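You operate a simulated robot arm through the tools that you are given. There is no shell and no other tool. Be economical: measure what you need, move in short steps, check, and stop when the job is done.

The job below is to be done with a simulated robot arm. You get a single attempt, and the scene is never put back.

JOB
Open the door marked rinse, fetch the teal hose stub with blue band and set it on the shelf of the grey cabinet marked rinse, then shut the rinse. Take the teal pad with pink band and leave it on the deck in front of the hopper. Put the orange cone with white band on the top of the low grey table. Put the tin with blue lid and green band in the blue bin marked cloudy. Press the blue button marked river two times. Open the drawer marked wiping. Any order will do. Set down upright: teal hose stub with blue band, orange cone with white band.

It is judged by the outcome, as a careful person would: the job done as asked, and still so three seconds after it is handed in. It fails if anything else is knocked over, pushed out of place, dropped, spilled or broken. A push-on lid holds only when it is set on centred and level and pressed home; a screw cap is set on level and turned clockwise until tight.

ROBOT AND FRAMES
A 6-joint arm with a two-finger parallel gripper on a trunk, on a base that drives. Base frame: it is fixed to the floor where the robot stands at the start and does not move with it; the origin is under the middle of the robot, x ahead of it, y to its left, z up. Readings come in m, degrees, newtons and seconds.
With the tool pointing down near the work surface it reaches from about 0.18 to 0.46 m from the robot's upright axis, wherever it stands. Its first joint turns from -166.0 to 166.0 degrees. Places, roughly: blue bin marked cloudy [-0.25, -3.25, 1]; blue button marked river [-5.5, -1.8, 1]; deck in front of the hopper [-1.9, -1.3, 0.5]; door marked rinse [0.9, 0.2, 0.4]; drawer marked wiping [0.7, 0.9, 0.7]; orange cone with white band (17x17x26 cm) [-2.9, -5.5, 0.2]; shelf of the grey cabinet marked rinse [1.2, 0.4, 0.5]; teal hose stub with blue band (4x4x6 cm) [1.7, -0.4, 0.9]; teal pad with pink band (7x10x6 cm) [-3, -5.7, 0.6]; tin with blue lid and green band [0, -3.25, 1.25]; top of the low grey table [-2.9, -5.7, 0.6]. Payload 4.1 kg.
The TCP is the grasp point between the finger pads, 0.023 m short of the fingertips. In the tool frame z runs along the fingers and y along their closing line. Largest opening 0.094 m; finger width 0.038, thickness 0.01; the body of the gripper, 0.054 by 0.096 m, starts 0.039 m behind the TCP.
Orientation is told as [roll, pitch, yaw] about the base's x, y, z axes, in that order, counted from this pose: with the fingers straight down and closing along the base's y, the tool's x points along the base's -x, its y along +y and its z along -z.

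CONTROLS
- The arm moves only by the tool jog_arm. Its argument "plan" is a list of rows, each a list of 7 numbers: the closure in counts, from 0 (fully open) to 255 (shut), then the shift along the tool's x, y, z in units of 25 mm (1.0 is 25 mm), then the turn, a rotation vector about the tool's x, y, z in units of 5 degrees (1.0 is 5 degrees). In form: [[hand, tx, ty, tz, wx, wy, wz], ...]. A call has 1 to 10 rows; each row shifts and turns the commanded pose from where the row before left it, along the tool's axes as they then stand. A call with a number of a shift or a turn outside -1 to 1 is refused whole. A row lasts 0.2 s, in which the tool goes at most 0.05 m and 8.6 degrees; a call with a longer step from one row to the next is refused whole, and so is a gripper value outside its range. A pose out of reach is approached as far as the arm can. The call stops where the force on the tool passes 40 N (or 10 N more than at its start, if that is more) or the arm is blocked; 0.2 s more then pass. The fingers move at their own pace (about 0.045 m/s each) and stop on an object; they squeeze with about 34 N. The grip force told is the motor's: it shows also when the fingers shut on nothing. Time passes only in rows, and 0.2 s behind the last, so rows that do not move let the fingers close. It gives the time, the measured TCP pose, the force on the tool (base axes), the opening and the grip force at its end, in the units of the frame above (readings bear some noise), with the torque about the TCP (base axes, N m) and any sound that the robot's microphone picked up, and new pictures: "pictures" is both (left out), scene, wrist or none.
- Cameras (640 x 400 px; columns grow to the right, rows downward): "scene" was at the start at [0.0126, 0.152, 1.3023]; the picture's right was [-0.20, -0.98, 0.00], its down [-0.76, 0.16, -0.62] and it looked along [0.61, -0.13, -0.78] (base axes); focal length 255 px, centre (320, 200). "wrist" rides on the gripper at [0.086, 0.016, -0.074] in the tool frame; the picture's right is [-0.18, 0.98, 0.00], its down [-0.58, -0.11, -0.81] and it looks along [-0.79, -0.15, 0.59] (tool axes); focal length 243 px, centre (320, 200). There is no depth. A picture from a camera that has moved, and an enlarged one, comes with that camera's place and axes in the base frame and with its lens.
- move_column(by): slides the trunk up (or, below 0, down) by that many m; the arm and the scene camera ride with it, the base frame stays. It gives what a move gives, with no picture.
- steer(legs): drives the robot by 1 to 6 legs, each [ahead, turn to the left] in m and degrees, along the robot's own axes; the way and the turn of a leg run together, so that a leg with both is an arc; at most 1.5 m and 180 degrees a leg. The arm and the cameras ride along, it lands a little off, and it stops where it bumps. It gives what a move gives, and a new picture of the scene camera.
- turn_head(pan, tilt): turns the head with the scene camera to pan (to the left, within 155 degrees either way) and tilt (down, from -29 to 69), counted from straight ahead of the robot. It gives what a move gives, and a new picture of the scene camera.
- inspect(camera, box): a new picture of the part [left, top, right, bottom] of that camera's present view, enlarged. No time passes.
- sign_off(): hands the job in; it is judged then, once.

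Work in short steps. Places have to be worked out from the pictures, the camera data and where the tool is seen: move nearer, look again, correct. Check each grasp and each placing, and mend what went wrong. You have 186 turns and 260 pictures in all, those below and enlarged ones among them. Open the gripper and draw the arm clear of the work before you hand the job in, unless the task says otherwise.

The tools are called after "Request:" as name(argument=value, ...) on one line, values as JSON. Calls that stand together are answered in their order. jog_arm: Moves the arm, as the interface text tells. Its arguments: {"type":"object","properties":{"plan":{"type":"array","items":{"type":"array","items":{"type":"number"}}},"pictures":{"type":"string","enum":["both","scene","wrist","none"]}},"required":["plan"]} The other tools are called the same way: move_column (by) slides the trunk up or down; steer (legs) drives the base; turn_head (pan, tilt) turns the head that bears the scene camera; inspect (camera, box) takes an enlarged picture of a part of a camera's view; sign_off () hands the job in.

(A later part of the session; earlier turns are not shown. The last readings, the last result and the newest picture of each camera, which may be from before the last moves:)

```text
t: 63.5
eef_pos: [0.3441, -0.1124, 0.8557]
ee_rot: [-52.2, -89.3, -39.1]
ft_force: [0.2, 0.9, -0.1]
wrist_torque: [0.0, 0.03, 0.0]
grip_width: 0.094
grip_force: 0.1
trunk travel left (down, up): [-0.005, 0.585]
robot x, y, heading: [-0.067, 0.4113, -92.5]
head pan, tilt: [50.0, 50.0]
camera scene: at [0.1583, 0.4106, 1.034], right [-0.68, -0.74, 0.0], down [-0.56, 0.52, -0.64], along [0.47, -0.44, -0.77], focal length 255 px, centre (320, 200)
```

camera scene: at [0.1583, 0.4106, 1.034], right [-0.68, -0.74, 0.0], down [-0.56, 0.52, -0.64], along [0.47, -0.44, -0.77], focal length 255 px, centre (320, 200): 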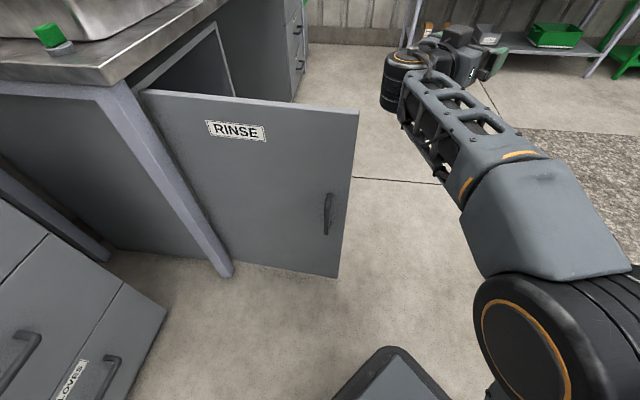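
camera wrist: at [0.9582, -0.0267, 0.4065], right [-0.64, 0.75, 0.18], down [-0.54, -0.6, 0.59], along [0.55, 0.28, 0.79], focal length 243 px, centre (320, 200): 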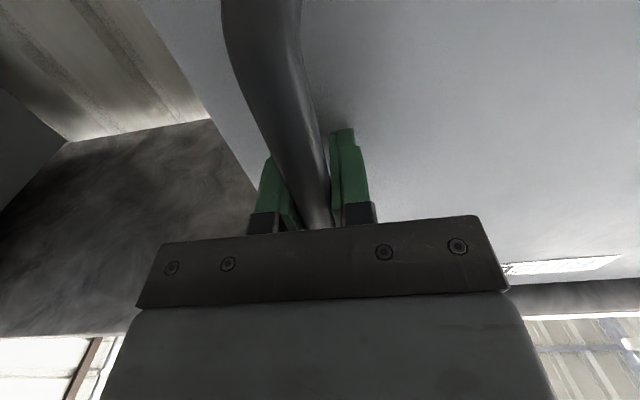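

Now I roll the other way by 90°.

Request:
jog_arm(plan=[[0, 0, 0, 0, 0, 0, -1], [0, 0, 0, 0, 0, 0, -1], [0, 0, 0, 0, 0, 0, -1], [0, 0, 0, 0, 0, 0, -1], [0, 0, 0, 0, 0, 0, -1], [0, 0, 0, 0, 0, 0, -1], [0, 0, 0, 0, 0, 0, -1], [0, 0, 0, 0, 0, 0, -1], [0, 0, 0, 0, 0, 0, -1]], pictures="none")

Request:
jog_arm(plan=[[0, 0, 0, 0, 0, 0, -1], [0, 0, 0, 0, 0, 0, -1], [0, 0, 0, 0, 0, 0, -1], [0, 0, 0, 0, 0, 0, -1], [0, 0, 0, 0, 0, 0, -1], [0, 0, 0, 0, 0, 0, -1], [0, 0, 0, 0, 0, 0, -1], [0, 0, 0, 0, 0, 0, -1], [0, 0, 0, 0, 0, 0, -1]], pictures="none")

Request:
jog_arm(plan=[[0, 0, 0.8, 0, 0, 0, 0], [0, 0, 0.8, 0, 0, 0, 0], [0, 0, 0.8, 0, 0, 0, 0], [0, 0, 0.8, 0, 0, 0, 0], [0, 0, 0.8, 0, 0, 0, 0]], pictures="scene")

```text
t: 65.5
eef_pos: [0.3435, -0.1132, 0.8581]
ee_rot: [-89.5, -44.5, -1.8]
ft_force: [-0.5, -0.4, 0.0]
wrist_torque: [-0.01, 0.0, -0.01]
grip_width: 0.094
grip_force: 0.0
trunk travel left (down, up): [-0.005, 0.585]
robot x, y, heading: [-0.0677, 0.4065, -92.8]
head pan, tilt: [50.0, 50.0]
```

```text
t: 67.5
eef_pos: [0.3447, -0.113, 0.8562]
ee_rot: [-89.6, 0.6, -1.5]
ft_force: [-0.8, 1.0, 0.7]
wrist_torque: [0.01, -0.01, -0.02]
grip_width: 0.094
grip_force: 0.2
trunk travel left (down, up): [-0.005, 0.585]
robot x, y, heading: [-0.0669, 0.409, -92.8]
head pan, tilt: [50.0, 50.0]
```

```text
t: 68.7
eef_pos: [0.3439, -0.1132, 0.7552]
ee_rot: [-89.6, 0.3, -1.5]
ft_force: [-0.7, -0.5, -0.6]
wrist_torque: [0.05, -0.02, 0.02]
grip_width: 0.0939
grip_force: 0.1
trunk travel left (down, up): [-0.005, 0.585]
robot x, y, heading: [-0.0688, 0.4078, -92.8]
head pan, tilt: [50.0, 50.0]
camera scene: at [0.1582, 0.4107, 1.0341], right [-0.68, -0.74, 0.0], down [-0.56, 0.52, -0.64], along [0.47, -0.44, -0.77], focal length 255 px, centre (320, 200)
```

scene: 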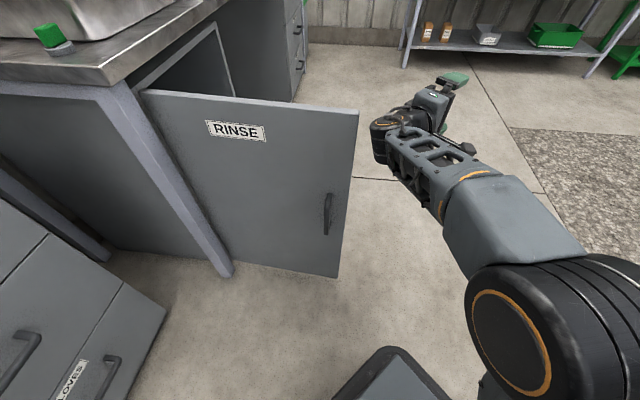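

The rolled pose now works at z 0.755. I bring the tool to the robot's middle line.

Request:
jog_arm(plan=[[0, 0.9, 0, 0.1, 0, 0, 0], [0, 0.9, 0, 0.1, 0, 0, 0], [0, 0.9, 0, 0.1, 0, 0, 0], [0, 0.9, 0, 0.1, 0, 0, 0], [0, 0.9, 0, 0.1, 0, 0, 0], [0, 0.9, 0, 0.1, 0, 0, 0], [0, 0.9, 0, 0.1, 0, 0, 0], [0, 0.9, 0, 0.1, 0, 0, 0], [0, 0.9, 0, 0.1, 0, 0, 0], [0, 0.9, 0, 0.1, 0, 0, 0]], pictures="none")

Request:
jog_arm(plan=[[0, 0.9, 0, 0.1, 0, 0, 0], [0, 0.9, 0, 0.1, 0, 0, 0], [0, 0.9, 0, 0.1, 0, 0, 0], [0, 0.9, 0, 0.1, 0, 0, 0], [0, 0.9, 0, 0.1, 0, 0, 0], [0, 0.9, 0, 0.1, 0, 0, 0]], pictures="scene")

```text
t: 70.9
eef_pos: [0.1183, -0.1304, 0.757]
ee_rot: [-89.7, 0.3, -1.3]
ft_force: [-0.6, -0.2, -0.1]
wrist_torque: [-0.01, 0.0, 0.02]
grip_width: 0.0941
grip_force: 0.0
trunk travel left (down, up): [-0.005, 0.585]
robot x, y, heading: [-0.0633, 0.4093, -92.7]
head pan, tilt: [50.0, 50.0]
```

```text
t: 72.3
eef_pos: [-0.0165, -0.1441, 0.7568]
ee_rot: [-89.6, 0.4, -1.4]
ft_force: [-0.5, 0.1, -0.7]
wrist_torque: [-0.03, 0.01, 0.01]
grip_width: 0.0939
grip_force: 0.0
trunk travel left (down, up): [-0.005, 0.585]
robot x, y, heading: [-0.0666, 0.4099, -92.7]
head pan, tilt: [50.0, 50.0]
camera scene: at [0.1582, 0.4106, 1.034], right [-0.68, -0.74, 0.0], down [-0.56, 0.52, -0.64], along [0.47, -0.44, -0.77], focal length 255 px, centre (320, 200)
```

scene: 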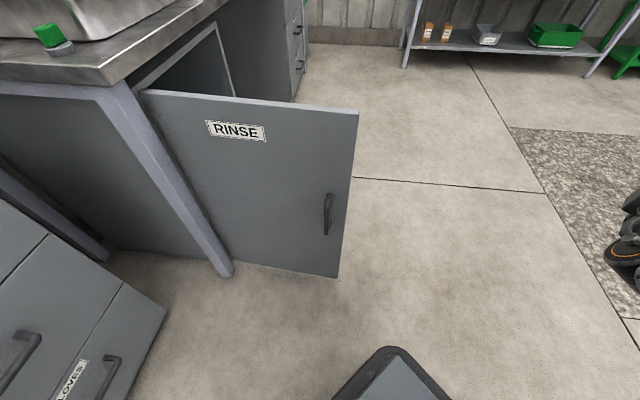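

I manoeuvre away from the door, then line up with the drawer handle on heading about 39°.

Request:
steer(legs=[[-0.15, 0], [0, 176.7], [-0.41, 0], [0, -45.3], [0.24, 0]])

Request:
turn_head(pan=15, tilt=35)

```text
t: 86.4
eef_pos: [0.4829, 0.6773, 0.7573]
ee_rot: [-89.7, 0.4, 126.8]
ft_force: [-1.0, 0.1, -0.5]
wrist_torque: [0.02, 0.0, -0.01]
grip_width: 0.0939
grip_force: 0.1
trunk travel left (down, up): [-0.005, 0.585]
robot x, y, heading: [0.0809, 0.2978, 35.6]
head pan, tilt: [50.0, 50.0]
camera scene: at [-0.0614, 0.4755, 1.0341], right [1.0, -0.08, 0.0], down [-0.06, -0.76, -0.64], along [0.05, 0.64, -0.77], focal length 255 px, centre (320, 200)
```

scene: 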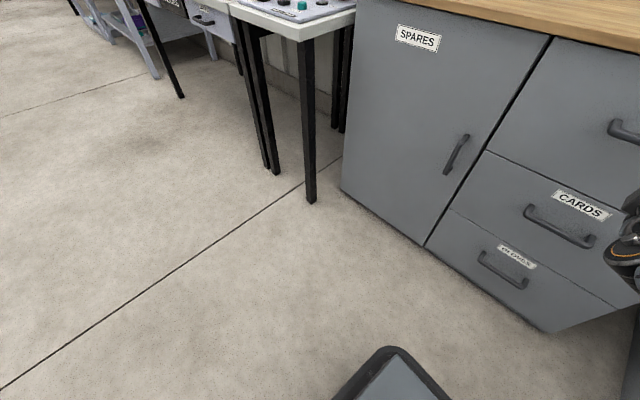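

```text
t: 87.4
eef_pos: [0.4832, 0.6772, 0.7567]
ee_rot: [-89.6, 0.4, 126.8]
ft_force: [-1.1, 0.6, 0.0]
wrist_torque: [-0.02, -0.01, -0.01]
grip_width: 0.094
grip_force: 0.1
trunk travel left (down, up): [-0.005, 0.585]
robot x, y, heading: [0.0814, 0.2946, 35.8]
head pan, tilt: [15.0, 35.0]
camera scene: at [-0.0115, 0.4668, 1.0558], right [0.77, -0.63, 0.0], down [-0.36, -0.44, -0.82], along [0.52, 0.63, -0.57], focal length 255 px, centre (320, 200)
```

scene: 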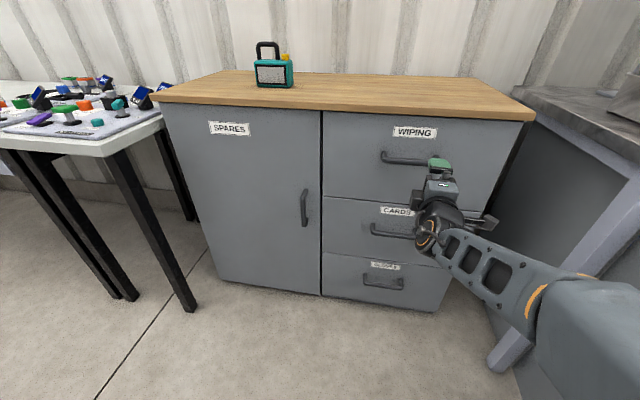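

The tool is just right of and short of the wiping handle. I turn 3.5° left, drive 11 cm, and lower 15 mm.

Request:
steer(legs=[[0, 3.5], [0.1, 0]])

Request:
jog_arm(plan=[[0, 0, 0.6, 0, 0, 0, 0], [0, 0, 0, 0, 0, 0, 0]], pictures="both")

Request:
inspect(camera="scene", box=[360, 120, 520, 220])

```text
t: 89.0
eef_pos: [0.5357, 0.766, 0.7556]
ee_rot: [-89.6, 0.4, 130.4]
ft_force: [0.1, 0.0, -0.3]
wrist_torque: [-0.02, -0.01, 0.02]
grip_width: 0.0938
grip_force: 0.1
trunk travel left (down, up): [-0.005, 0.585]
robot x, y, heading: [0.1602, 0.3585, 39.1]
head pan, tilt: [15.0, 35.0]
camera scene: at [0.0551, 0.5236, 1.0558], right [0.81, -0.58, 0.0], down [-0.34, -0.47, -0.82], along [0.48, 0.66, -0.57], focal length 255 px, centre (320, 200)
```

scene: 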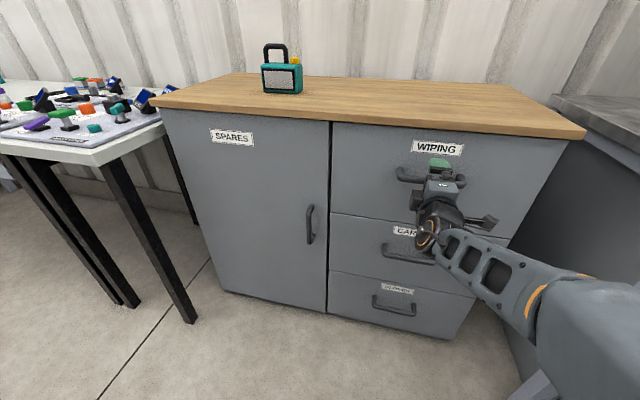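

```text
t: 89.6
eef_pos: [0.5361, 0.7659, 0.741]
ee_rot: [-89.6, 0.4, 130.5]
ft_force: [0.5, -0.1, -0.1]
wrist_torque: [0.0, 0.0, 0.02]
grip_width: 0.0939
grip_force: 0.1
trunk travel left (down, up): [-0.005, 0.585]
robot x, y, heading: [0.1552, 0.3616, 39.1]
head pan, tilt: [15.0, 35.0]
camera scene: at [0.0551, 0.5236, 1.0558], right [0.81, -0.58, 0.0], down [-0.34, -0.47, -0.82], along [0.48, 0.66, -0.57], focal length 255 px, centre (320, 200)
camera wrist: at [0.5345, 0.6511, 0.727], right [-0.12, 0.13, -0.98], down [-0.99, -0.08, 0.11], along [-0.06, 0.99, 0.14], focal length 243 px, centre (320, 200)
```

scene: 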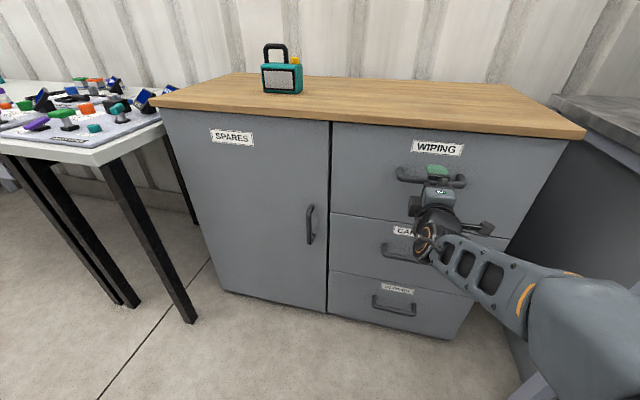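
wrist: 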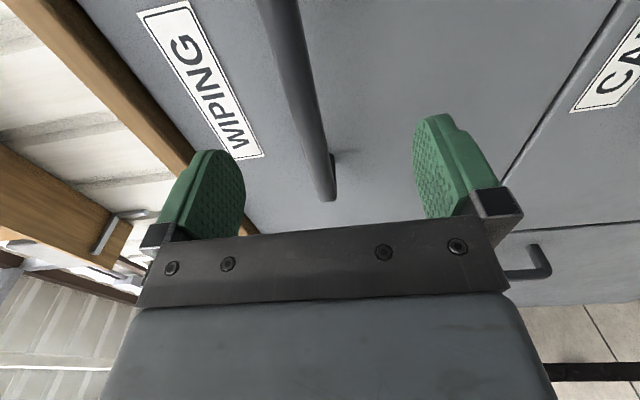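

```text
4.00 times, centred on (440, 170) of scene
camera zoom: at [0.0551, 0.5236, 1.0558], right [0.81, -0.58, 0.0], down [-0.34, -0.47, -0.82], along [0.48, 0.66, -0.57], focal length 1021 px, centre (-160, 320)
```

zoom: 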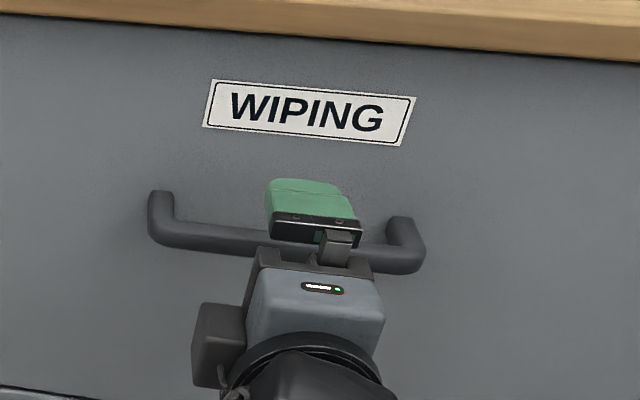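

The bar is centred between the fingers, much as at the rinse handle. I advance 4 cm and close.

Request:
jog_arm(plan=[[0, 0, 0, 0.5, 0, 0, 0], [0, 0, 0, 0.5, 0, 0, 0], [0, 0, 0, 0.5, 0, 0, 0], [0, 0, 0, 0.1, 0, 0, 0], [255, 0, 0, 0, 0, 0, 0], [255, 0, 0, 0, 0, 0, 0], [255, 0, 0, 0, 0, 0, 0], [255, 0, 0, 0, 0, 0, 0], [255, 0, 0, 0, 0, 0, 0], [255, 0, 0, 0, 0, 0, 0]], pictures="wrist")

```text
t: 91.8
eef_pos: [0.5651, 0.7904, 0.7461]
ee_rot: [-90.2, 0.2, 130.4]
ft_force: [0.1, 2.8, 24.4]
wrist_torque: [0.7, 0.58, -0.04]
grip_width: 0.0137
grip_force: 45.2
trunk travel left (down, up): [-0.005, 0.585]
robot x, y, heading: [0.1564, 0.3635, 39.3]
head pan, tilt: [15.0, 35.0]
camera wrist: at [0.5639, 0.6768, 0.731], right [-0.11, 0.14, -0.98], down [-0.99, -0.08, 0.1], along [-0.06, 0.99, 0.15], focal length 243 px, centre (320, 200)
```

wrist: 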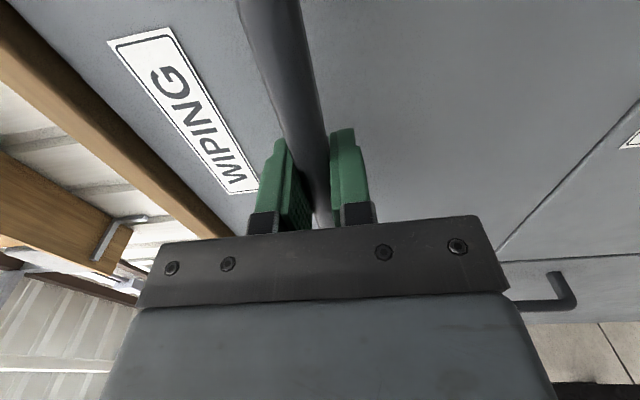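

The bar is held. I relieve the vertical load by 4 mm and reverse to pull the drawer.

Request:
jog_arm(plan=[[255, 0, -0.15, 0, 0, 0, 0]], pictures="none")

Request:
steer(legs=[[-0.12, 0]])

Request:
steer(legs=[[-0.12, 0]])

```text
t: 92.2
eef_pos: [0.5635, 0.79, 0.7469]
ee_rot: [-89.8, 0.3, 130.5]
ft_force: [-1.6, 2.5, 18.0]
wrist_torque: [0.88, 0.64, -0.07]
grip_width: 0.0136
grip_force: 45.2
trunk travel left (down, up): [-0.005, 0.585]
robot x, y, heading: [0.1567, 0.3606, 39.2]
head pan, tilt: [15.0, 35.0]
```

```text
t: 93.5
eef_pos: [0.4731, 0.7136, 0.7471]
ee_rot: [-89.6, 0.3, 130.3]
ft_force: [11.5, -13.5, 14.7]
wrist_torque: [0.5, 0.45, -0.92]
grip_width: 0.0138
grip_force: 45.2
trunk travel left (down, up): [-0.005, 0.585]
robot x, y, heading: [0.0598, 0.2856, 39.1]
head pan, tilt: [15.0, 35.0]
camera scene: at [-0.0382, 0.4457, 1.0561], right [0.81, -0.59, 0.0], down [-0.34, -0.46, -0.82], along [0.48, 0.66, -0.57], focal length 255 px, centre (320, 200)
```

scene: 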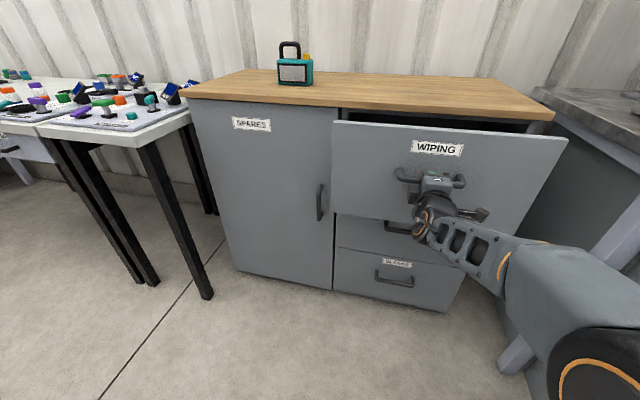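

```text
t: 94.7
eef_pos: [0.3813, 0.6364, 0.7472]
ee_rot: [-89.8, 0.1, 130.0]
ft_force: [19.6, -23.9, 3.3]
wrist_torque: [0.18, 0.12, -1.1]
grip_width: 0.0138
grip_force: 44.6
trunk travel left (down, up): [-0.005, 0.585]
robot x, y, heading: [-0.0335, 0.206, 39.1]
head pan, tilt: [15.0, 35.0]
camera scene: at [-0.1295, 0.3703, 1.0563], right [0.81, -0.59, 0.0], down [-0.34, -0.46, -0.82], along [0.48, 0.66, -0.57], focal length 255 px, centre (320, 200)
```

scene: 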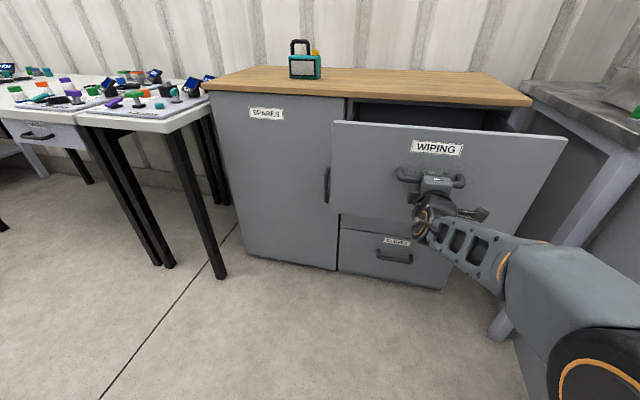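

The drawer is open 24 cm. I pull 5 cm more, then release and back away.

Request:
steer(legs=[[-0.06, 0]])

Request:
jog_arm(plan=[[0, 0, 0, 0, 0, 0, 0], [0, 0, 0, 0, 0, 0, 0], [0, 0, 0, 0, 0, 0, 0], [0, 0, 0, 0, 0, 0, 0], [0, 0, 0, 0, 0, 0, 0]], pictures="none")

Request:
steer(legs=[[-0.3, 0]])

```text
t: 95.7
eef_pos: [0.3352, 0.5973, 0.7481]
ee_rot: [-89.7, 0.0, 129.8]
ft_force: [19.7, -23.0, 1.0]
wrist_torque: [-0.06, -0.09, -1.07]
grip_width: 0.0139
grip_force: 45.6
trunk travel left (down, up): [-0.005, 0.585]
robot x, y, heading: [-0.0786, 0.1673, 38.5]
head pan, tilt: [15.0, 35.0]
camera scene: at [-0.1765, 0.3325, 1.0562], right [0.81, -0.59, 0.0], down [-0.34, -0.46, -0.82], along [0.48, 0.66, -0.57], focal length 255 px, centre (320, 200)
```

scene: 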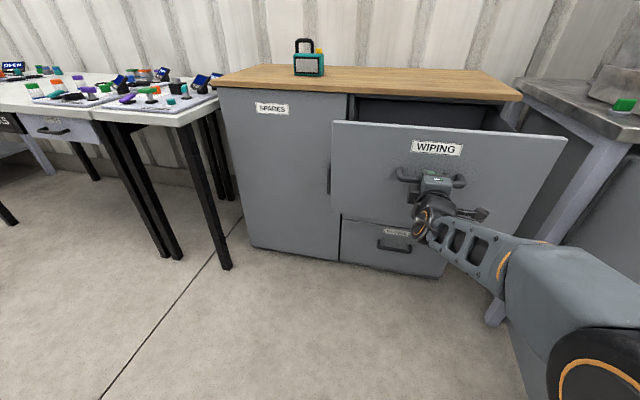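

```text
t: 96.9
eef_pos: [0.3343, 0.5987, 0.7456]
ee_rot: [-89.8, 0.1, 129.8]
ft_force: [0.2, 0.7, 0.3]
wrist_torque: [0.03, -0.03, 0.02]
grip_width: 0.0942
grip_force: 0.0
trunk travel left (down, up): [-0.005, 0.585]
robot x, y, heading: [-0.0777, 0.1683, 39.1]
head pan, tilt: [15.0, 35.0]
```

```text
t: 98.9
eef_pos: [0.1038, 0.412, 0.7473]
ee_rot: [-89.8, 0.1, 129.9]
ft_force: [0.4, -0.5, 0.1]
wrist_torque: [-0.03, 0.0, 0.02]
grip_width: 0.0941
grip_force: 0.2
trunk travel left (down, up): [-0.005, 0.585]
robot x, y, heading: [-0.3107, -0.0176, 38.5]
head pan, tilt: [15.0, 35.0]
camera scene: at [-0.4088, 0.1488, 1.0558], right [0.81, -0.59, 0.0], down [-0.34, -0.46, -0.82], along [0.48, 0.66, -0.57], focal length 255 px, centre (320, 200)
```

scene: 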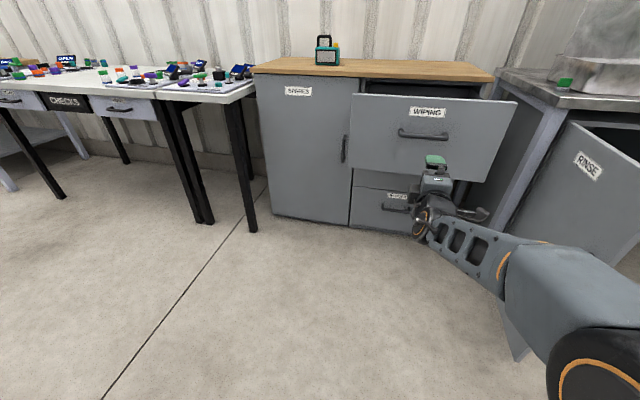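

The drawer stays open. Now I bring the tool back to pointing down: roll back, then pitch down while retracting.

Request:
jog_arm(plan=[[0, 0, 0, 0, 0, 0, 1], [0, 0, 0, 0, 0, 0, 1], [0, 0, 0, 0, 0, 0, 1], [0, 0, 0, 0, 0, 0, 1], [0, 0, 0, 0, 0, 0, 1], [0, 0, 0, 0, 0, 0, 1], [0, 0, 0, 0, 0, 0, 1], [0, 0, 0, 0, 0, 0, 1], [0, 0, 0, 0, 0, 0, 1]], pictures="none")

Request:
jog_arm(plan=[[0, 0, 0, 0, 0, 0, 1], [0, 0, 0, 0, 0, 0, 1], [0, 0, 0, 0, 0, 0, 1], [0, 0, 0, 0, 0, 0, 1], [0, 0, 0, 0, 0, 0, 1], [0, 0, 0, 0, 0, 0, 1], [0, 0, 0, 0, 0, 0, 1], [0, 0, 0, 0, 0, 0, 1], [0, 0, 0, 0, 0, 0, 1]], pictures="none")

Request:
jog_arm(plan=[[0, 0.1, 0, -0.25, 0, 1, 0], [0, 0.1, 0, -0.25, 0, 1, 0], [0, 0.1, 0, -0.25, 0, 1, 0], [0, 0.1, 0, -0.25, 0, 1, 0], [0, 0.1, 0, -0.25, 0, 1, 0], [0, 0.1, 0, -0.25, 0, 1, 0], [0, 0.1, 0, -0.25, 0, 1, 0], [0, 0.1, 0, -0.25, 0, 1, 0], [0, 0.1, 0, -0.25, 0, 1, 0]], pictures="none")

Request:
jog_arm(plan=[[0, 0.25, 0, -0.1, 0, 1, 0], [0, 0.25, 0, -0.1, 0, 1, 0], [0, 0.25, 0, -0.1, 0, 1, 0], [0, 0.25, 0, -0.1, 0, 1, 0], [0, 0.25, 0, -0.1, 0, 1, 0], [0, 0.25, 0, -0.1, 0, 1, 0], [0, 0.25, 0, -0.1, 0, 1, 0], [0, 0.25, 0, -0.1, 0, 1, 0], [0, 0.25, 0, -0.1, 0, 1, 0]], pictures="none")

Request:
move_column(by=0.45)

```text
t: 100.9
eef_pos: [0.1033, 0.4134, 0.7478]
ee_rot: [-89.7, -44.9, 129.6]
ft_force: [0.8, 0.0, 0.0]
wrist_torque: [0.0, -0.02, 0.01]
grip_width: 0.0939
grip_force: 0.1
trunk travel left (down, up): [-0.005, 0.585]
robot x, y, heading: [-0.3085, -0.014, 38.8]
head pan, tilt: [15.0, 35.0]
```

```text
t: 102.9
eef_pos: [0.1027, 0.4133, 0.7468]
ee_rot: [4.4, -89.8, 35.4]
ft_force: [-0.6, 0.3, -0.7]
wrist_torque: [0.0, 0.02, 0.0]
grip_width: 0.0938
grip_force: 0.1
trunk travel left (down, up): [-0.005, 0.585]
robot x, y, heading: [-0.3068, -0.0135, 38.8]
head pan, tilt: [15.0, 35.0]
```

```text
t: 104.9
eef_pos: [0.0587, 0.3739, 0.7448]
ee_rot: [-0.2, -44.8, 40.0]
ft_force: [-0.1, 0.1, -0.5]
wrist_torque: [0.0, -0.01, -0.02]
grip_width: 0.0941
grip_force: 0.1
trunk travel left (down, up): [-0.005, 0.585]
robot x, y, heading: [-0.307, -0.016, 38.9]
head pan, tilt: [15.0, 35.0]
```

```text
t: 106.9
eef_pos: [0.0129, 0.3372, 0.742]
ee_rot: [-0.2, 0.2, 39.8]
ft_force: [0.0, -0.9, 0.2]
wrist_torque: [0.01, 0.02, 0.04]
grip_width: 0.094
grip_force: 0.0
trunk travel left (down, up): [-0.005, 0.585]
robot x, y, heading: [-0.3107, -0.0164, 38.9]
head pan, tilt: [15.0, 35.0]
```

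```text
refused: 0.45 is not a number from -0.4 to 0.4
```

The tool points down again. I raise the trunk and drive round the open door toward the stub's stretch of counter.

Request:
move_column(by=0.33)

Request:
steer(legs=[[0, -74.8], [1.018, 0], [0, 35.3], [0.44, 0], [0, 40.6]])

Request:
turn_head(pan=-10, tilt=45)

```text
t: 110.2
eef_pos: [0.0136, 0.3386, 1.0717]
ee_rot: [-0.1, 0.2, 39.8]
ft_force: [-0.5, 0.3, -0.3]
wrist_torque: [-0.03, 0.03, 0.0]
grip_width: 0.0941
grip_force: 0.0
trunk travel left (down, up): [-0.335, 0.255]
robot x, y, heading: [-0.305, -0.0148, 38.6]
head pan, tilt: [15.0, 35.0]
```

```text
t: 124.7
eef_pos: [1.2733, -0.3096, 1.0722]
ee_rot: [-0.1, 0.1, 39.7]
ft_force: [-0.6, 0.6, 0.3]
wrist_torque: [-0.01, 0.0, 0.0]
grip_width: 0.0942
grip_force: 0.1
trunk travel left (down, up): [-0.335, 0.255]
robot x, y, heading: [0.9539, -0.6588, 38.5]
head pan, tilt: [15.0, 35.0]
camera scene: at [0.8519, -0.4982, 1.3858], right [0.81, -0.59, 0.0], down [-0.34, -0.46, -0.82], along [0.49, 0.66, -0.57], focal length 255 px, centre (320, 200)
```

scene: 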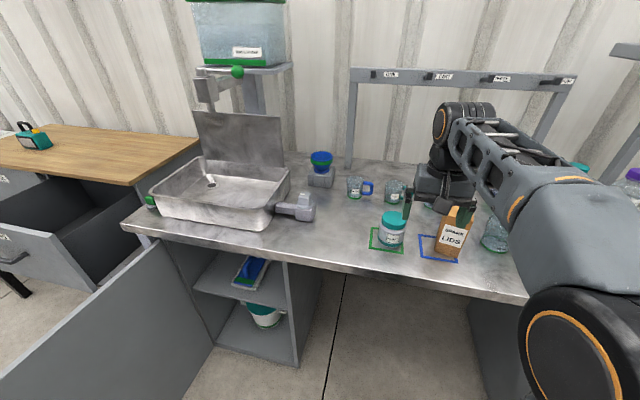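

```text
t: 125.6
eef_pos: [1.2737, -0.3092, 1.0724]
ee_rot: [-0.1, 0.2, 39.7]
ft_force: [0.6, -0.4, 0.1]
wrist_torque: [0.04, 0.01, 0.0]
grip_width: 0.0941
grip_force: 0.0
trunk travel left (down, up): [-0.335, 0.255]
robot x, y, heading: [0.9515, -0.6619, 38.7]
head pan, tilt: [-10.0, 45.0]
camera scene: at [0.8711, -0.5301, 1.371], right [0.48, -0.88, 0.0], down [-0.62, -0.34, -0.71], along [0.62, 0.34, -0.71], focal length 255 px, centre (320, 200)
```

scene: 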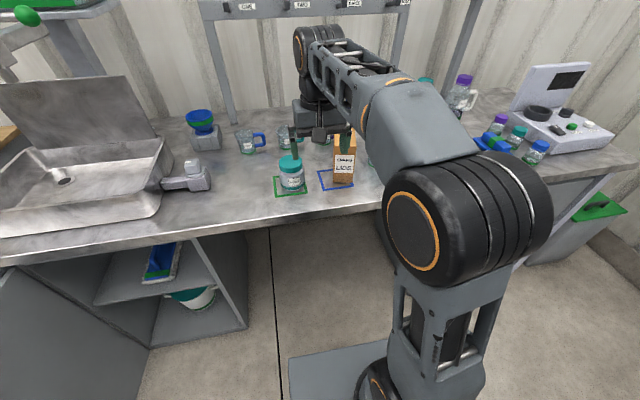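

The arm covers the stub from here; I check the wrist camera's view.

Request:
steer(legs=[[0, -20]])

Request:
inspect(camera="wrist", box=[0, 0, 640, 400])

```text
t: 127.1
eef_pos: [1.3762, -0.4416, 1.0722]
ee_rot: [-0.1, 0.1, 19.7]
ft_force: [0.4, -0.5, -0.1]
wrist_torque: [-0.02, 0.03, -0.01]
grip_width: 0.0939
grip_force: 0.1
trunk travel left (down, up): [-0.335, 0.255]
robot x, y, heading: [0.9523, -0.6618, 18.5]
head pan, tilt: [-10.0, 45.0]
camera scene: at [0.9213, -0.5109, 1.371], right [0.15, -0.99, 0.0], down [-0.7, -0.1, -0.71], along [0.7, 0.1, -0.71], focal length 255 px, centre (320, 200)
```

scene: 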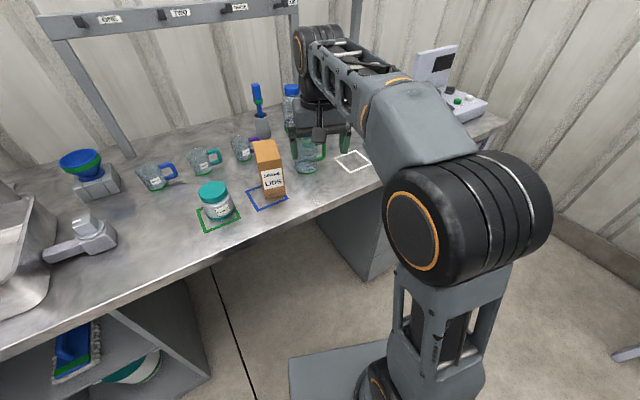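

```text
1.00 times, centred on (320, 200) of wrist (not enlarged: the box is as wide or as high as the picture)
camera zoom: at [1.2891, -0.4561, 1.1474], right [-0.16, 0.99, 0.0], down [0.59, 0.09, 0.8], along [0.8, 0.12, -0.59], focal length 243 px, centre (320, 200)
```

zoom: 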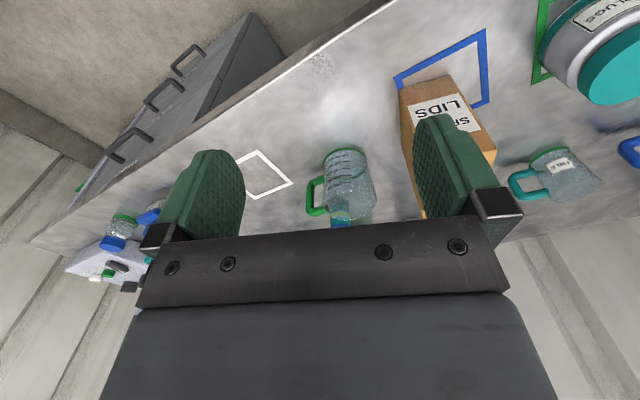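

I zoom in on the stub to see whether it is behind or inside the cup.

Request:
inspect(camera="wrist", box=[290, 130, 400, 240])

Request:
inspect(camera="scene", box=[260, 110, 360, 190])

```text
3.64 times, centred on (345, 185) of wrist
camera zoom: at [1.2891, -0.4561, 1.1474], right [-0.16, 0.99, 0.0], down [0.59, 0.09, 0.8], along [0.8, 0.12, -0.59], focal length 882 px, centre (229, 254)
```

zoom: 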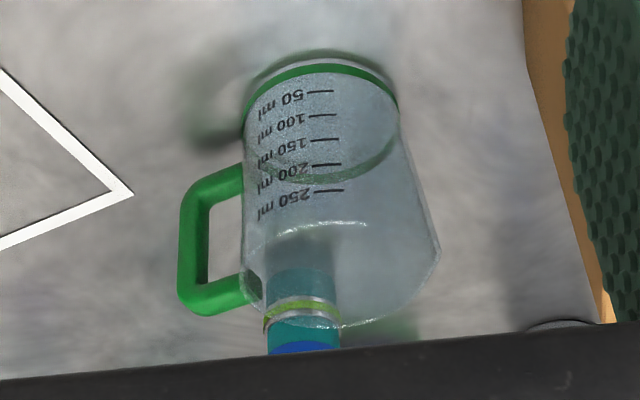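

```text
5.00 times, centred on (310, 150) of scene
camera zoom: at [0.9213, -0.5109, 1.371], right [0.15, -0.99, 0.0], down [-0.7, -0.1, -0.71], along [0.7, 0.1, -0.71], focal length 1276 px, centre (370, 450)
```

zoom: 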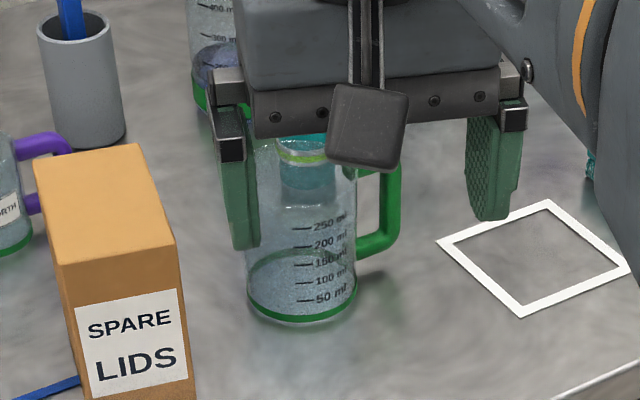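

The stub stands about 0.12 m behind the cup, near (1.70, -0.352). I face the wall again and move in with the base under the counter.

Request:
steer(legs=[[0, 21.5], [0.2, 0]])

Request:
turn_head(pan=-25, tilt=69)

```text
t: 129.8
eef_pos: [1.4206, -0.1763, 1.0725]
ee_rot: [-0.1, 0.1, 40.7]
ft_force: [-0.1, 0.0, 0.0]
wrist_torque: [0.0, -0.03, 0.01]
grip_width: 0.0941
grip_force: 0.1
trunk travel left (down, up): [-0.335, 0.255]
robot x, y, heading: [1.106, -0.5342, 39.7]
head pan, tilt: [-10.0, 45.0]
camera scene: at [1.022, -0.4043, 1.371], right [0.5, -0.87, 0.0], down [-0.61, -0.35, -0.71], along [0.61, 0.35, -0.71], focal length 255 px, centre (320, 200)
```

scene: 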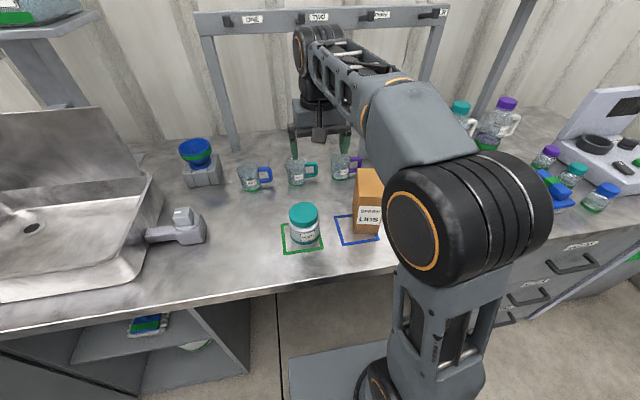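

```text
t: 130.7
eef_pos: [1.4204, -0.1755, 1.0732]
ee_rot: [-0.1, 0.1, 40.8]
ft_force: [0.8, -0.3, -0.3]
wrist_torque: [0.01, -0.03, 0.02]
grip_width: 0.0941
grip_force: 0.1
trunk travel left (down, up): [-0.335, 0.255]
robot x, y, heading: [1.105, -0.5351, 39.9]
head pan, tilt: [-25.0, 68.8]
camera scene: at [1.0055, -0.4303, 1.3422], right [0.26, -0.97, 0.0], down [-0.9, -0.24, -0.36], along [0.35, 0.09, -0.93], focal length 255 px, centre (320, 200)
```

scene: 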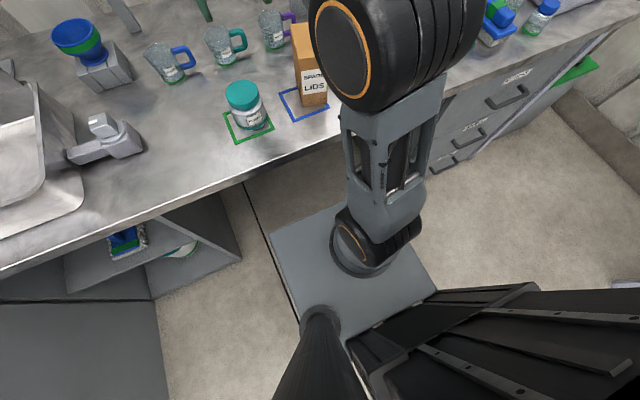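

The plate slides under the counter and there is roughly 8–10 cm before the upper arm meets the edge. I go 6 cm ahead and swing the tool right toward the stub at this safe height, turning its yaw left.

Request:
steer(legs=[[0.06, 0]])

Request:
jog_arm(plan=[[0, 0, -0.8, 0, 0, 0, -1], [0, 0, -0.8, 0, 0, 0, -1], [0, 0, -0.8, 0, 0, 0, -1], [0, 0, -0.8, 0, 0, 0, -1]], pictures="none")

```text
t: 131.6
eef_pos: [1.4667, -0.137, 1.0717]
ee_rot: [-0.1, 0.2, 40.9]
ft_force: [0.1, 0.4, 0.2]
wrist_torque: [0.01, 0.01, 0.0]
grip_width: 0.0941
grip_force: 0.0
trunk travel left (down, up): [-0.335, 0.255]
robot x, y, heading: [1.1528, -0.4962, 39.8]
head pan, tilt: [-25.0, 68.8]
camera scene: at [1.0517, -0.3919, 1.3421], right [0.26, -0.97, 0.0], down [-0.9, -0.24, -0.36], along [0.35, 0.09, -0.93], focal length 255 px, centre (320, 200)
```

scene: 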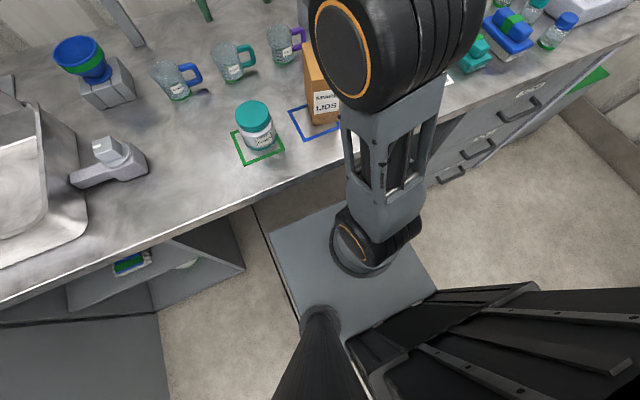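

```text
t: 132.6
eef_pos: [1.5258, -0.1911, 1.0727]
ee_rot: [0.0, 0.2, 61.0]
ft_force: [-1.2, 0.2, 1.3]
wrist_torque: [-0.01, 0.02, 0.0]
grip_width: 0.0944
grip_force: 0.1
trunk travel left (down, up): [-0.335, 0.255]
robot x, y, heading: [1.1543, -0.4968, 40.1]
head pan, tilt: [-25.0, 68.8]
```

Yaw and sweep work. I continue toward the point above the stub, at z 1.07.

Request:
jog_arm(plan=[[0, 0.46, -0.95, 0, 0, 0, -0.53], [0, 0.46, -0.95, 0, 0, 0, -0.53], [0, 0.46, -0.95, 0, 0, 0, -0.53], [0, 0.46, -0.95, 0, 0, 0, -0.53], [0, 0.46, -0.95, 0, 0, 0, -0.53], [0, 0.46, -0.95, 0, 0, 0, -0.53], [0, 0.46, -0.95, 0, 0, 0, -0.53]], pictures="both")

```text
t: 134.2
eef_pos: [1.6508, -0.3243, 1.0733]
ee_rot: [0.0, 0.2, 79.5]
ft_force: [1.0, -0.2, 0.2]
wrist_torque: [-0.01, 0.04, -0.01]
grip_width: 0.094
grip_force: 0.1
trunk travel left (down, up): [-0.335, 0.255]
robot x, y, heading: [1.1539, -0.4951, 39.8]
head pan, tilt: [-25.0, 68.8]
camera scene: at [1.0517, -0.3919, 1.3421], right [0.26, -0.97, 0.0], down [-0.9, -0.24, -0.36], along [0.35, 0.09, -0.93], focal length 255 px, centre (320, 200)
camera wrist: at [1.6201, -0.4066, 1.1488], right [-0.93, 0.36, 0.0], down [0.21, 0.55, 0.8], along [0.29, 0.75, -0.59], focal length 243 px, centre (320, 200)
```

scene: 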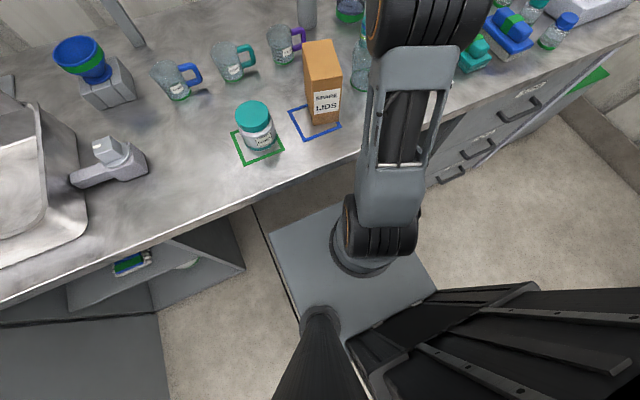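
wrist: 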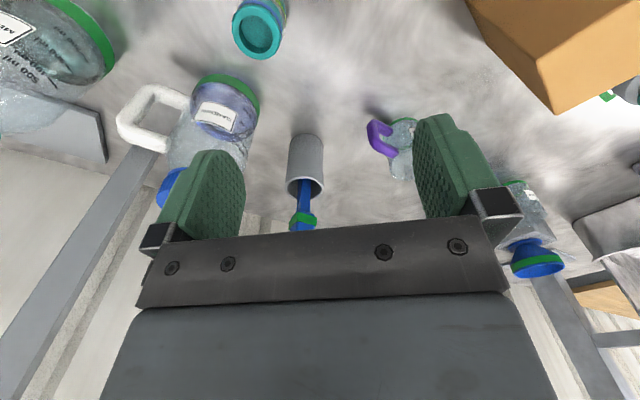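

The wrist camera puts the stub's top at (1.696, -0.352), with a jug about 0.1 m off to its far right. I turn the tool to yaw 55° for best clearance and centre over the stub.

Request:
jog_arm(plan=[[60, 0, 0, 0, 0, 0, 0.98], [60, 0, 0, 0, 0, 0, 0.98], [60, 0, 0, 0, 0, 0, 0.98], [60, 0, 0, 0, 0, 0, 0.98], [60, 0, 0, 0, 0, 0, 0.98], [60, -0.05, -0.72, 0, 0, 0, 0], [60, -0.05, -0.72, 0, 0, 0, 0], [60, -0.05, -0.72, 0, 0, 0, 0]], pictures="wrist")

```text
t: 136.0
eef_pos: [1.6977, -0.3536, 1.0718]
ee_rot: [0.0, 0.2, 54.9]
ft_force: [-1.0, -0.2, 0.9]
wrist_torque: [0.03, -0.04, -0.01]
grip_width: 0.0718
grip_force: 0.1
trunk travel left (down, up): [-0.335, 0.255]
robot x, y, heading: [1.1534, -0.4935, 39.8]
head pan, tilt: [-25.0, 68.8]
camera wrist: at [1.6351, -0.4148, 1.1477], right [-0.7, 0.72, 0.0], down [0.42, 0.42, 0.8], along [0.58, 0.56, -0.59], focal length 243 px, centre (320, 200)
```

wrist: 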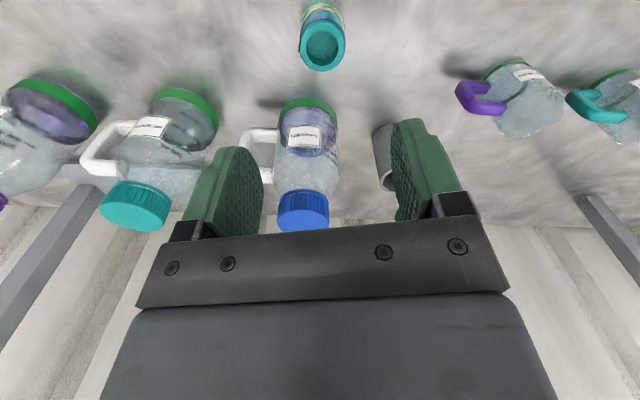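

Well centred. I lower 10 cm, check, then the rest.

Request:
jog_arm(plan=[[60, 0, 0, 0.8, 0, 0, 0], [60, 0, 0, 0.8, 0, 0, 0], [60, 0, 0, 0.8, 0, 0, 0], [60, 0, 0, 0.8, 0, 0, 0], [60, 0, 0, 0.8, 0, 0, 0], [60, 0, 0, 0, 0, 0, 0]], pictures="both")

```text
t: 137.4
eef_pos: [1.6992, -0.354, 0.973]
ee_rot: [-0.1, 0.2, 55.0]
ft_force: [0.0, 0.4, 0.2]
wrist_torque: [0.0, 0.0, -0.01]
grip_width: 0.0722
grip_force: 0.1
trunk travel left (down, up): [-0.335, 0.255]
robot x, y, heading: [1.1531, -0.4966, 39.8]
head pan, tilt: [-25.0, 68.8]
camera scene: at [1.0518, -0.3919, 1.3421], right [0.26, -0.97, 0.0], down [-0.9, -0.24, -0.36], along [0.35, 0.09, -0.93], focal length 255 px, centre (320, 200)
camera wrist: at [1.636, -0.4154, 1.048], right [-0.7, 0.72, 0.0], down [0.42, 0.42, 0.8], along [0.58, 0.56, -0.59], focal length 243 px, centre (320, 200)
```

scene: 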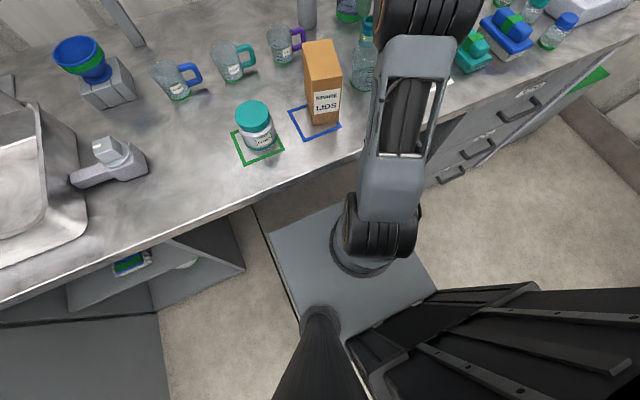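
wrist: 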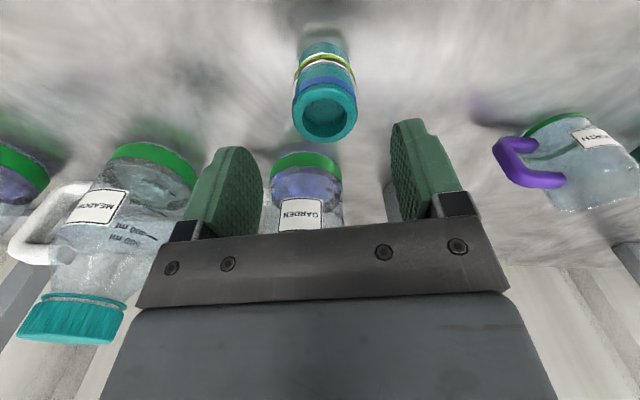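

Still centred; the blue band is visible near the top. I descend the remaining 7.5 cm and close.

Request:
jog_arm(plan=[[60, 0, 0, 0.75, 0, 0, 0], [60, 0, 0, 0.75, 0, 0, 0], [60, 0, 0, 0.75, 0, 0, 0], [60, 0, 0, 0.75, 0, 0, 0], [255, 0, 0, 0, 0, 0, 0], [255, 0, 0, 0, 0, 0, 0], [255, 0, 0, 0, 0, 0, 0], [255, 0, 0, 0, 0, 0, 0], [255, 0, 0, 0, 0, 0, 0]], pictures="wrist")

```text
t: 139.4
eef_pos: [1.6996, -0.355, 0.8981]
ee_rot: [-0.1, 0.2, 54.9]
ft_force: [-0.6, 0.3, -0.1]
wrist_torque: [0.02, 0.0, -0.01]
grip_width: 0.0384
grip_force: 34.4
trunk travel left (down, up): [-0.335, 0.255]
robot x, y, heading: [1.1532, -0.4977, 39.8]
head pan, tilt: [-25.0, 68.8]
camera wrist: at [1.6355, -0.4164, 0.9738], right [-0.7, 0.72, 0.0], down [0.42, 0.42, 0.8], along [0.58, 0.56, -0.59], focal length 243 px, centre (320, 200)
```

wrist: 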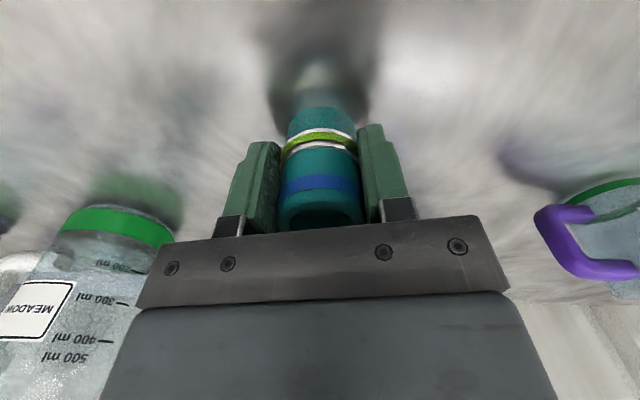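

The stub is held (0.038 m wide). I lift straight up.

Request:
jog_arm(plan=[[255, 0, 0, -0.5, 0, 0, 0], [255, 0, 0, -0.8, 0, 0, 0], [255, 0, 0, -0.8, 0, 0, 0], [255, 0, 0, -0.8, 0, 0, 0], [255, 0, 0, -0.8, 0, 0, 0], [255, 0, 0, -0.8, 0, 0, 0], [255, 0, 0, -0.8, 0, 0, 0], [255, 0, 0, -0.8, 0, 0, 0], [255, 0, 0, -0.8, 0, 0, 0]], pictures="wrist")

```text
t: 141.4
eef_pos: [1.6976, -0.3545, 1.0715]
ee_rot: [0.0, 0.3, 54.9]
ft_force: [-0.4, 0.9, -0.2]
wrist_torque: [0.01, -0.02, -0.03]
grip_width: 0.0386
grip_force: 34.3
trunk travel left (down, up): [-0.335, 0.255]
robot x, y, heading: [1.1509, -0.4969, 39.9]
head pan, tilt: [-25.0, 68.8]
camera wrist: at [1.6356, -0.4163, 1.1457], right [-0.7, 0.72, 0.0], down [0.42, 0.42, 0.8], along [0.58, 0.56, -0.59], focal length 243 px, centre (320, 200)
```

wrist: 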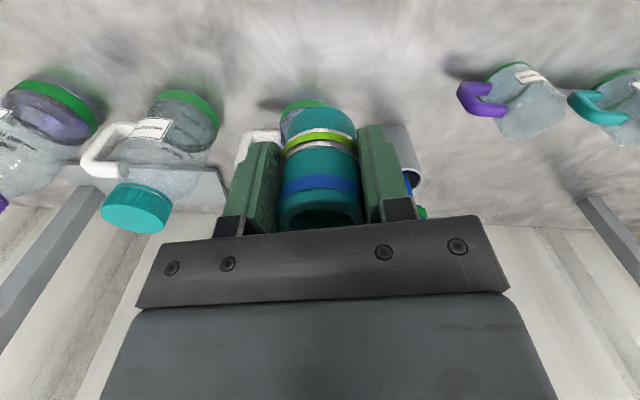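

Lifted cleanly. I back out and look into the rinse cabinet to plan the placing.

Request:
steer(legs=[[-0.5, 0]])

Request:
turn_head(pan=35, tilt=40)

Request:
inspect(camera="scene", box=[160, 140, 420, 320])

```text
t: 144.4
eef_pos: [1.3099, -0.6794, 1.0699]
ee_rot: [0.0, 0.1, 55.0]
ft_force: [0.2, 0.0, -0.8]
wrist_torque: [0.02, -0.02, 0.0]
grip_width: 0.0388
grip_force: 33.7
trunk travel left (down, up): [-0.335, 0.255]
robot x, y, heading: [0.7639, -0.8219, 39.5]
head pan, tilt: [-25.0, 68.8]
camera scene: at [0.6626, -0.7162, 1.3421], right [0.26, -0.97, 0.0], down [-0.9, -0.24, -0.36], along [0.35, 0.09, -0.93], focal length 255 px, centre (320, 200)
```

scene: 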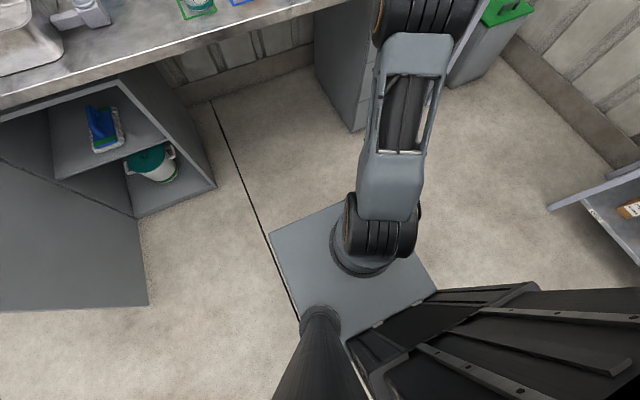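

```text
t: 145.7
eef_pos: [1.3093, -0.6796, 1.0718]
ee_rot: [-0.2, 0.2, 54.9]
ft_force: [-0.7, -0.7, -1.5]
wrist_torque: [-0.02, 0.0, 0.0]
grip_width: 0.0385
grip_force: 34.1
trunk travel left (down, up): [-0.335, 0.255]
robot x, y, heading: [0.7589, -0.8223, 39.8]
head pan, tilt: [35.0, 40.0]
camera scene: at [0.6309, -0.6485, 1.3782], right [0.96, -0.26, 0.0], down [-0.17, -0.62, -0.77], along [0.2, 0.74, -0.64], focal length 255 px, centre (320, 200)
```

scene: 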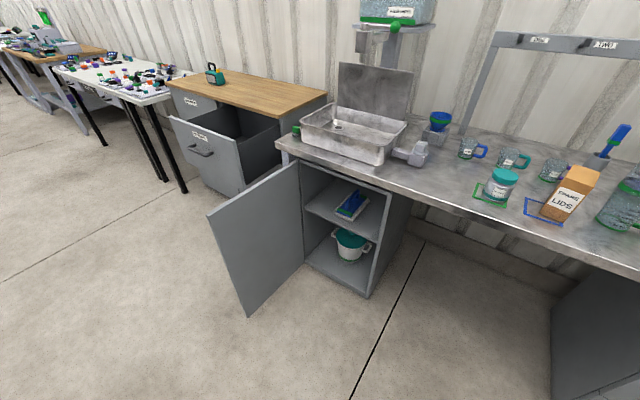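

```text
2.22 times, centred on (290, 230) of scene
camera zoom: at [0.6309, -0.6485, 1.3782], right [0.96, -0.26, 0.0], down [-0.17, -0.62, -0.77], along [0.2, 0.74, -0.64], focal length 567 px, centre (387, 133)
```

zoom: 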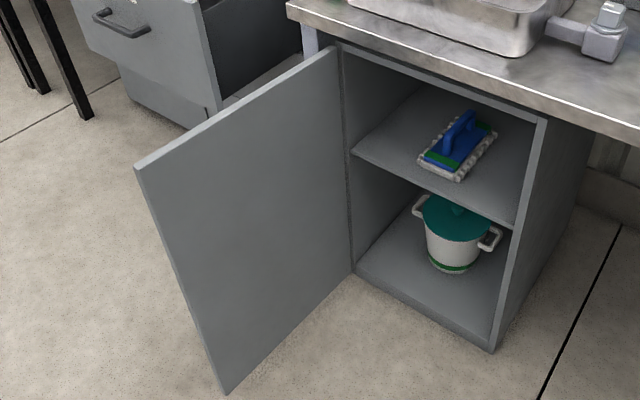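

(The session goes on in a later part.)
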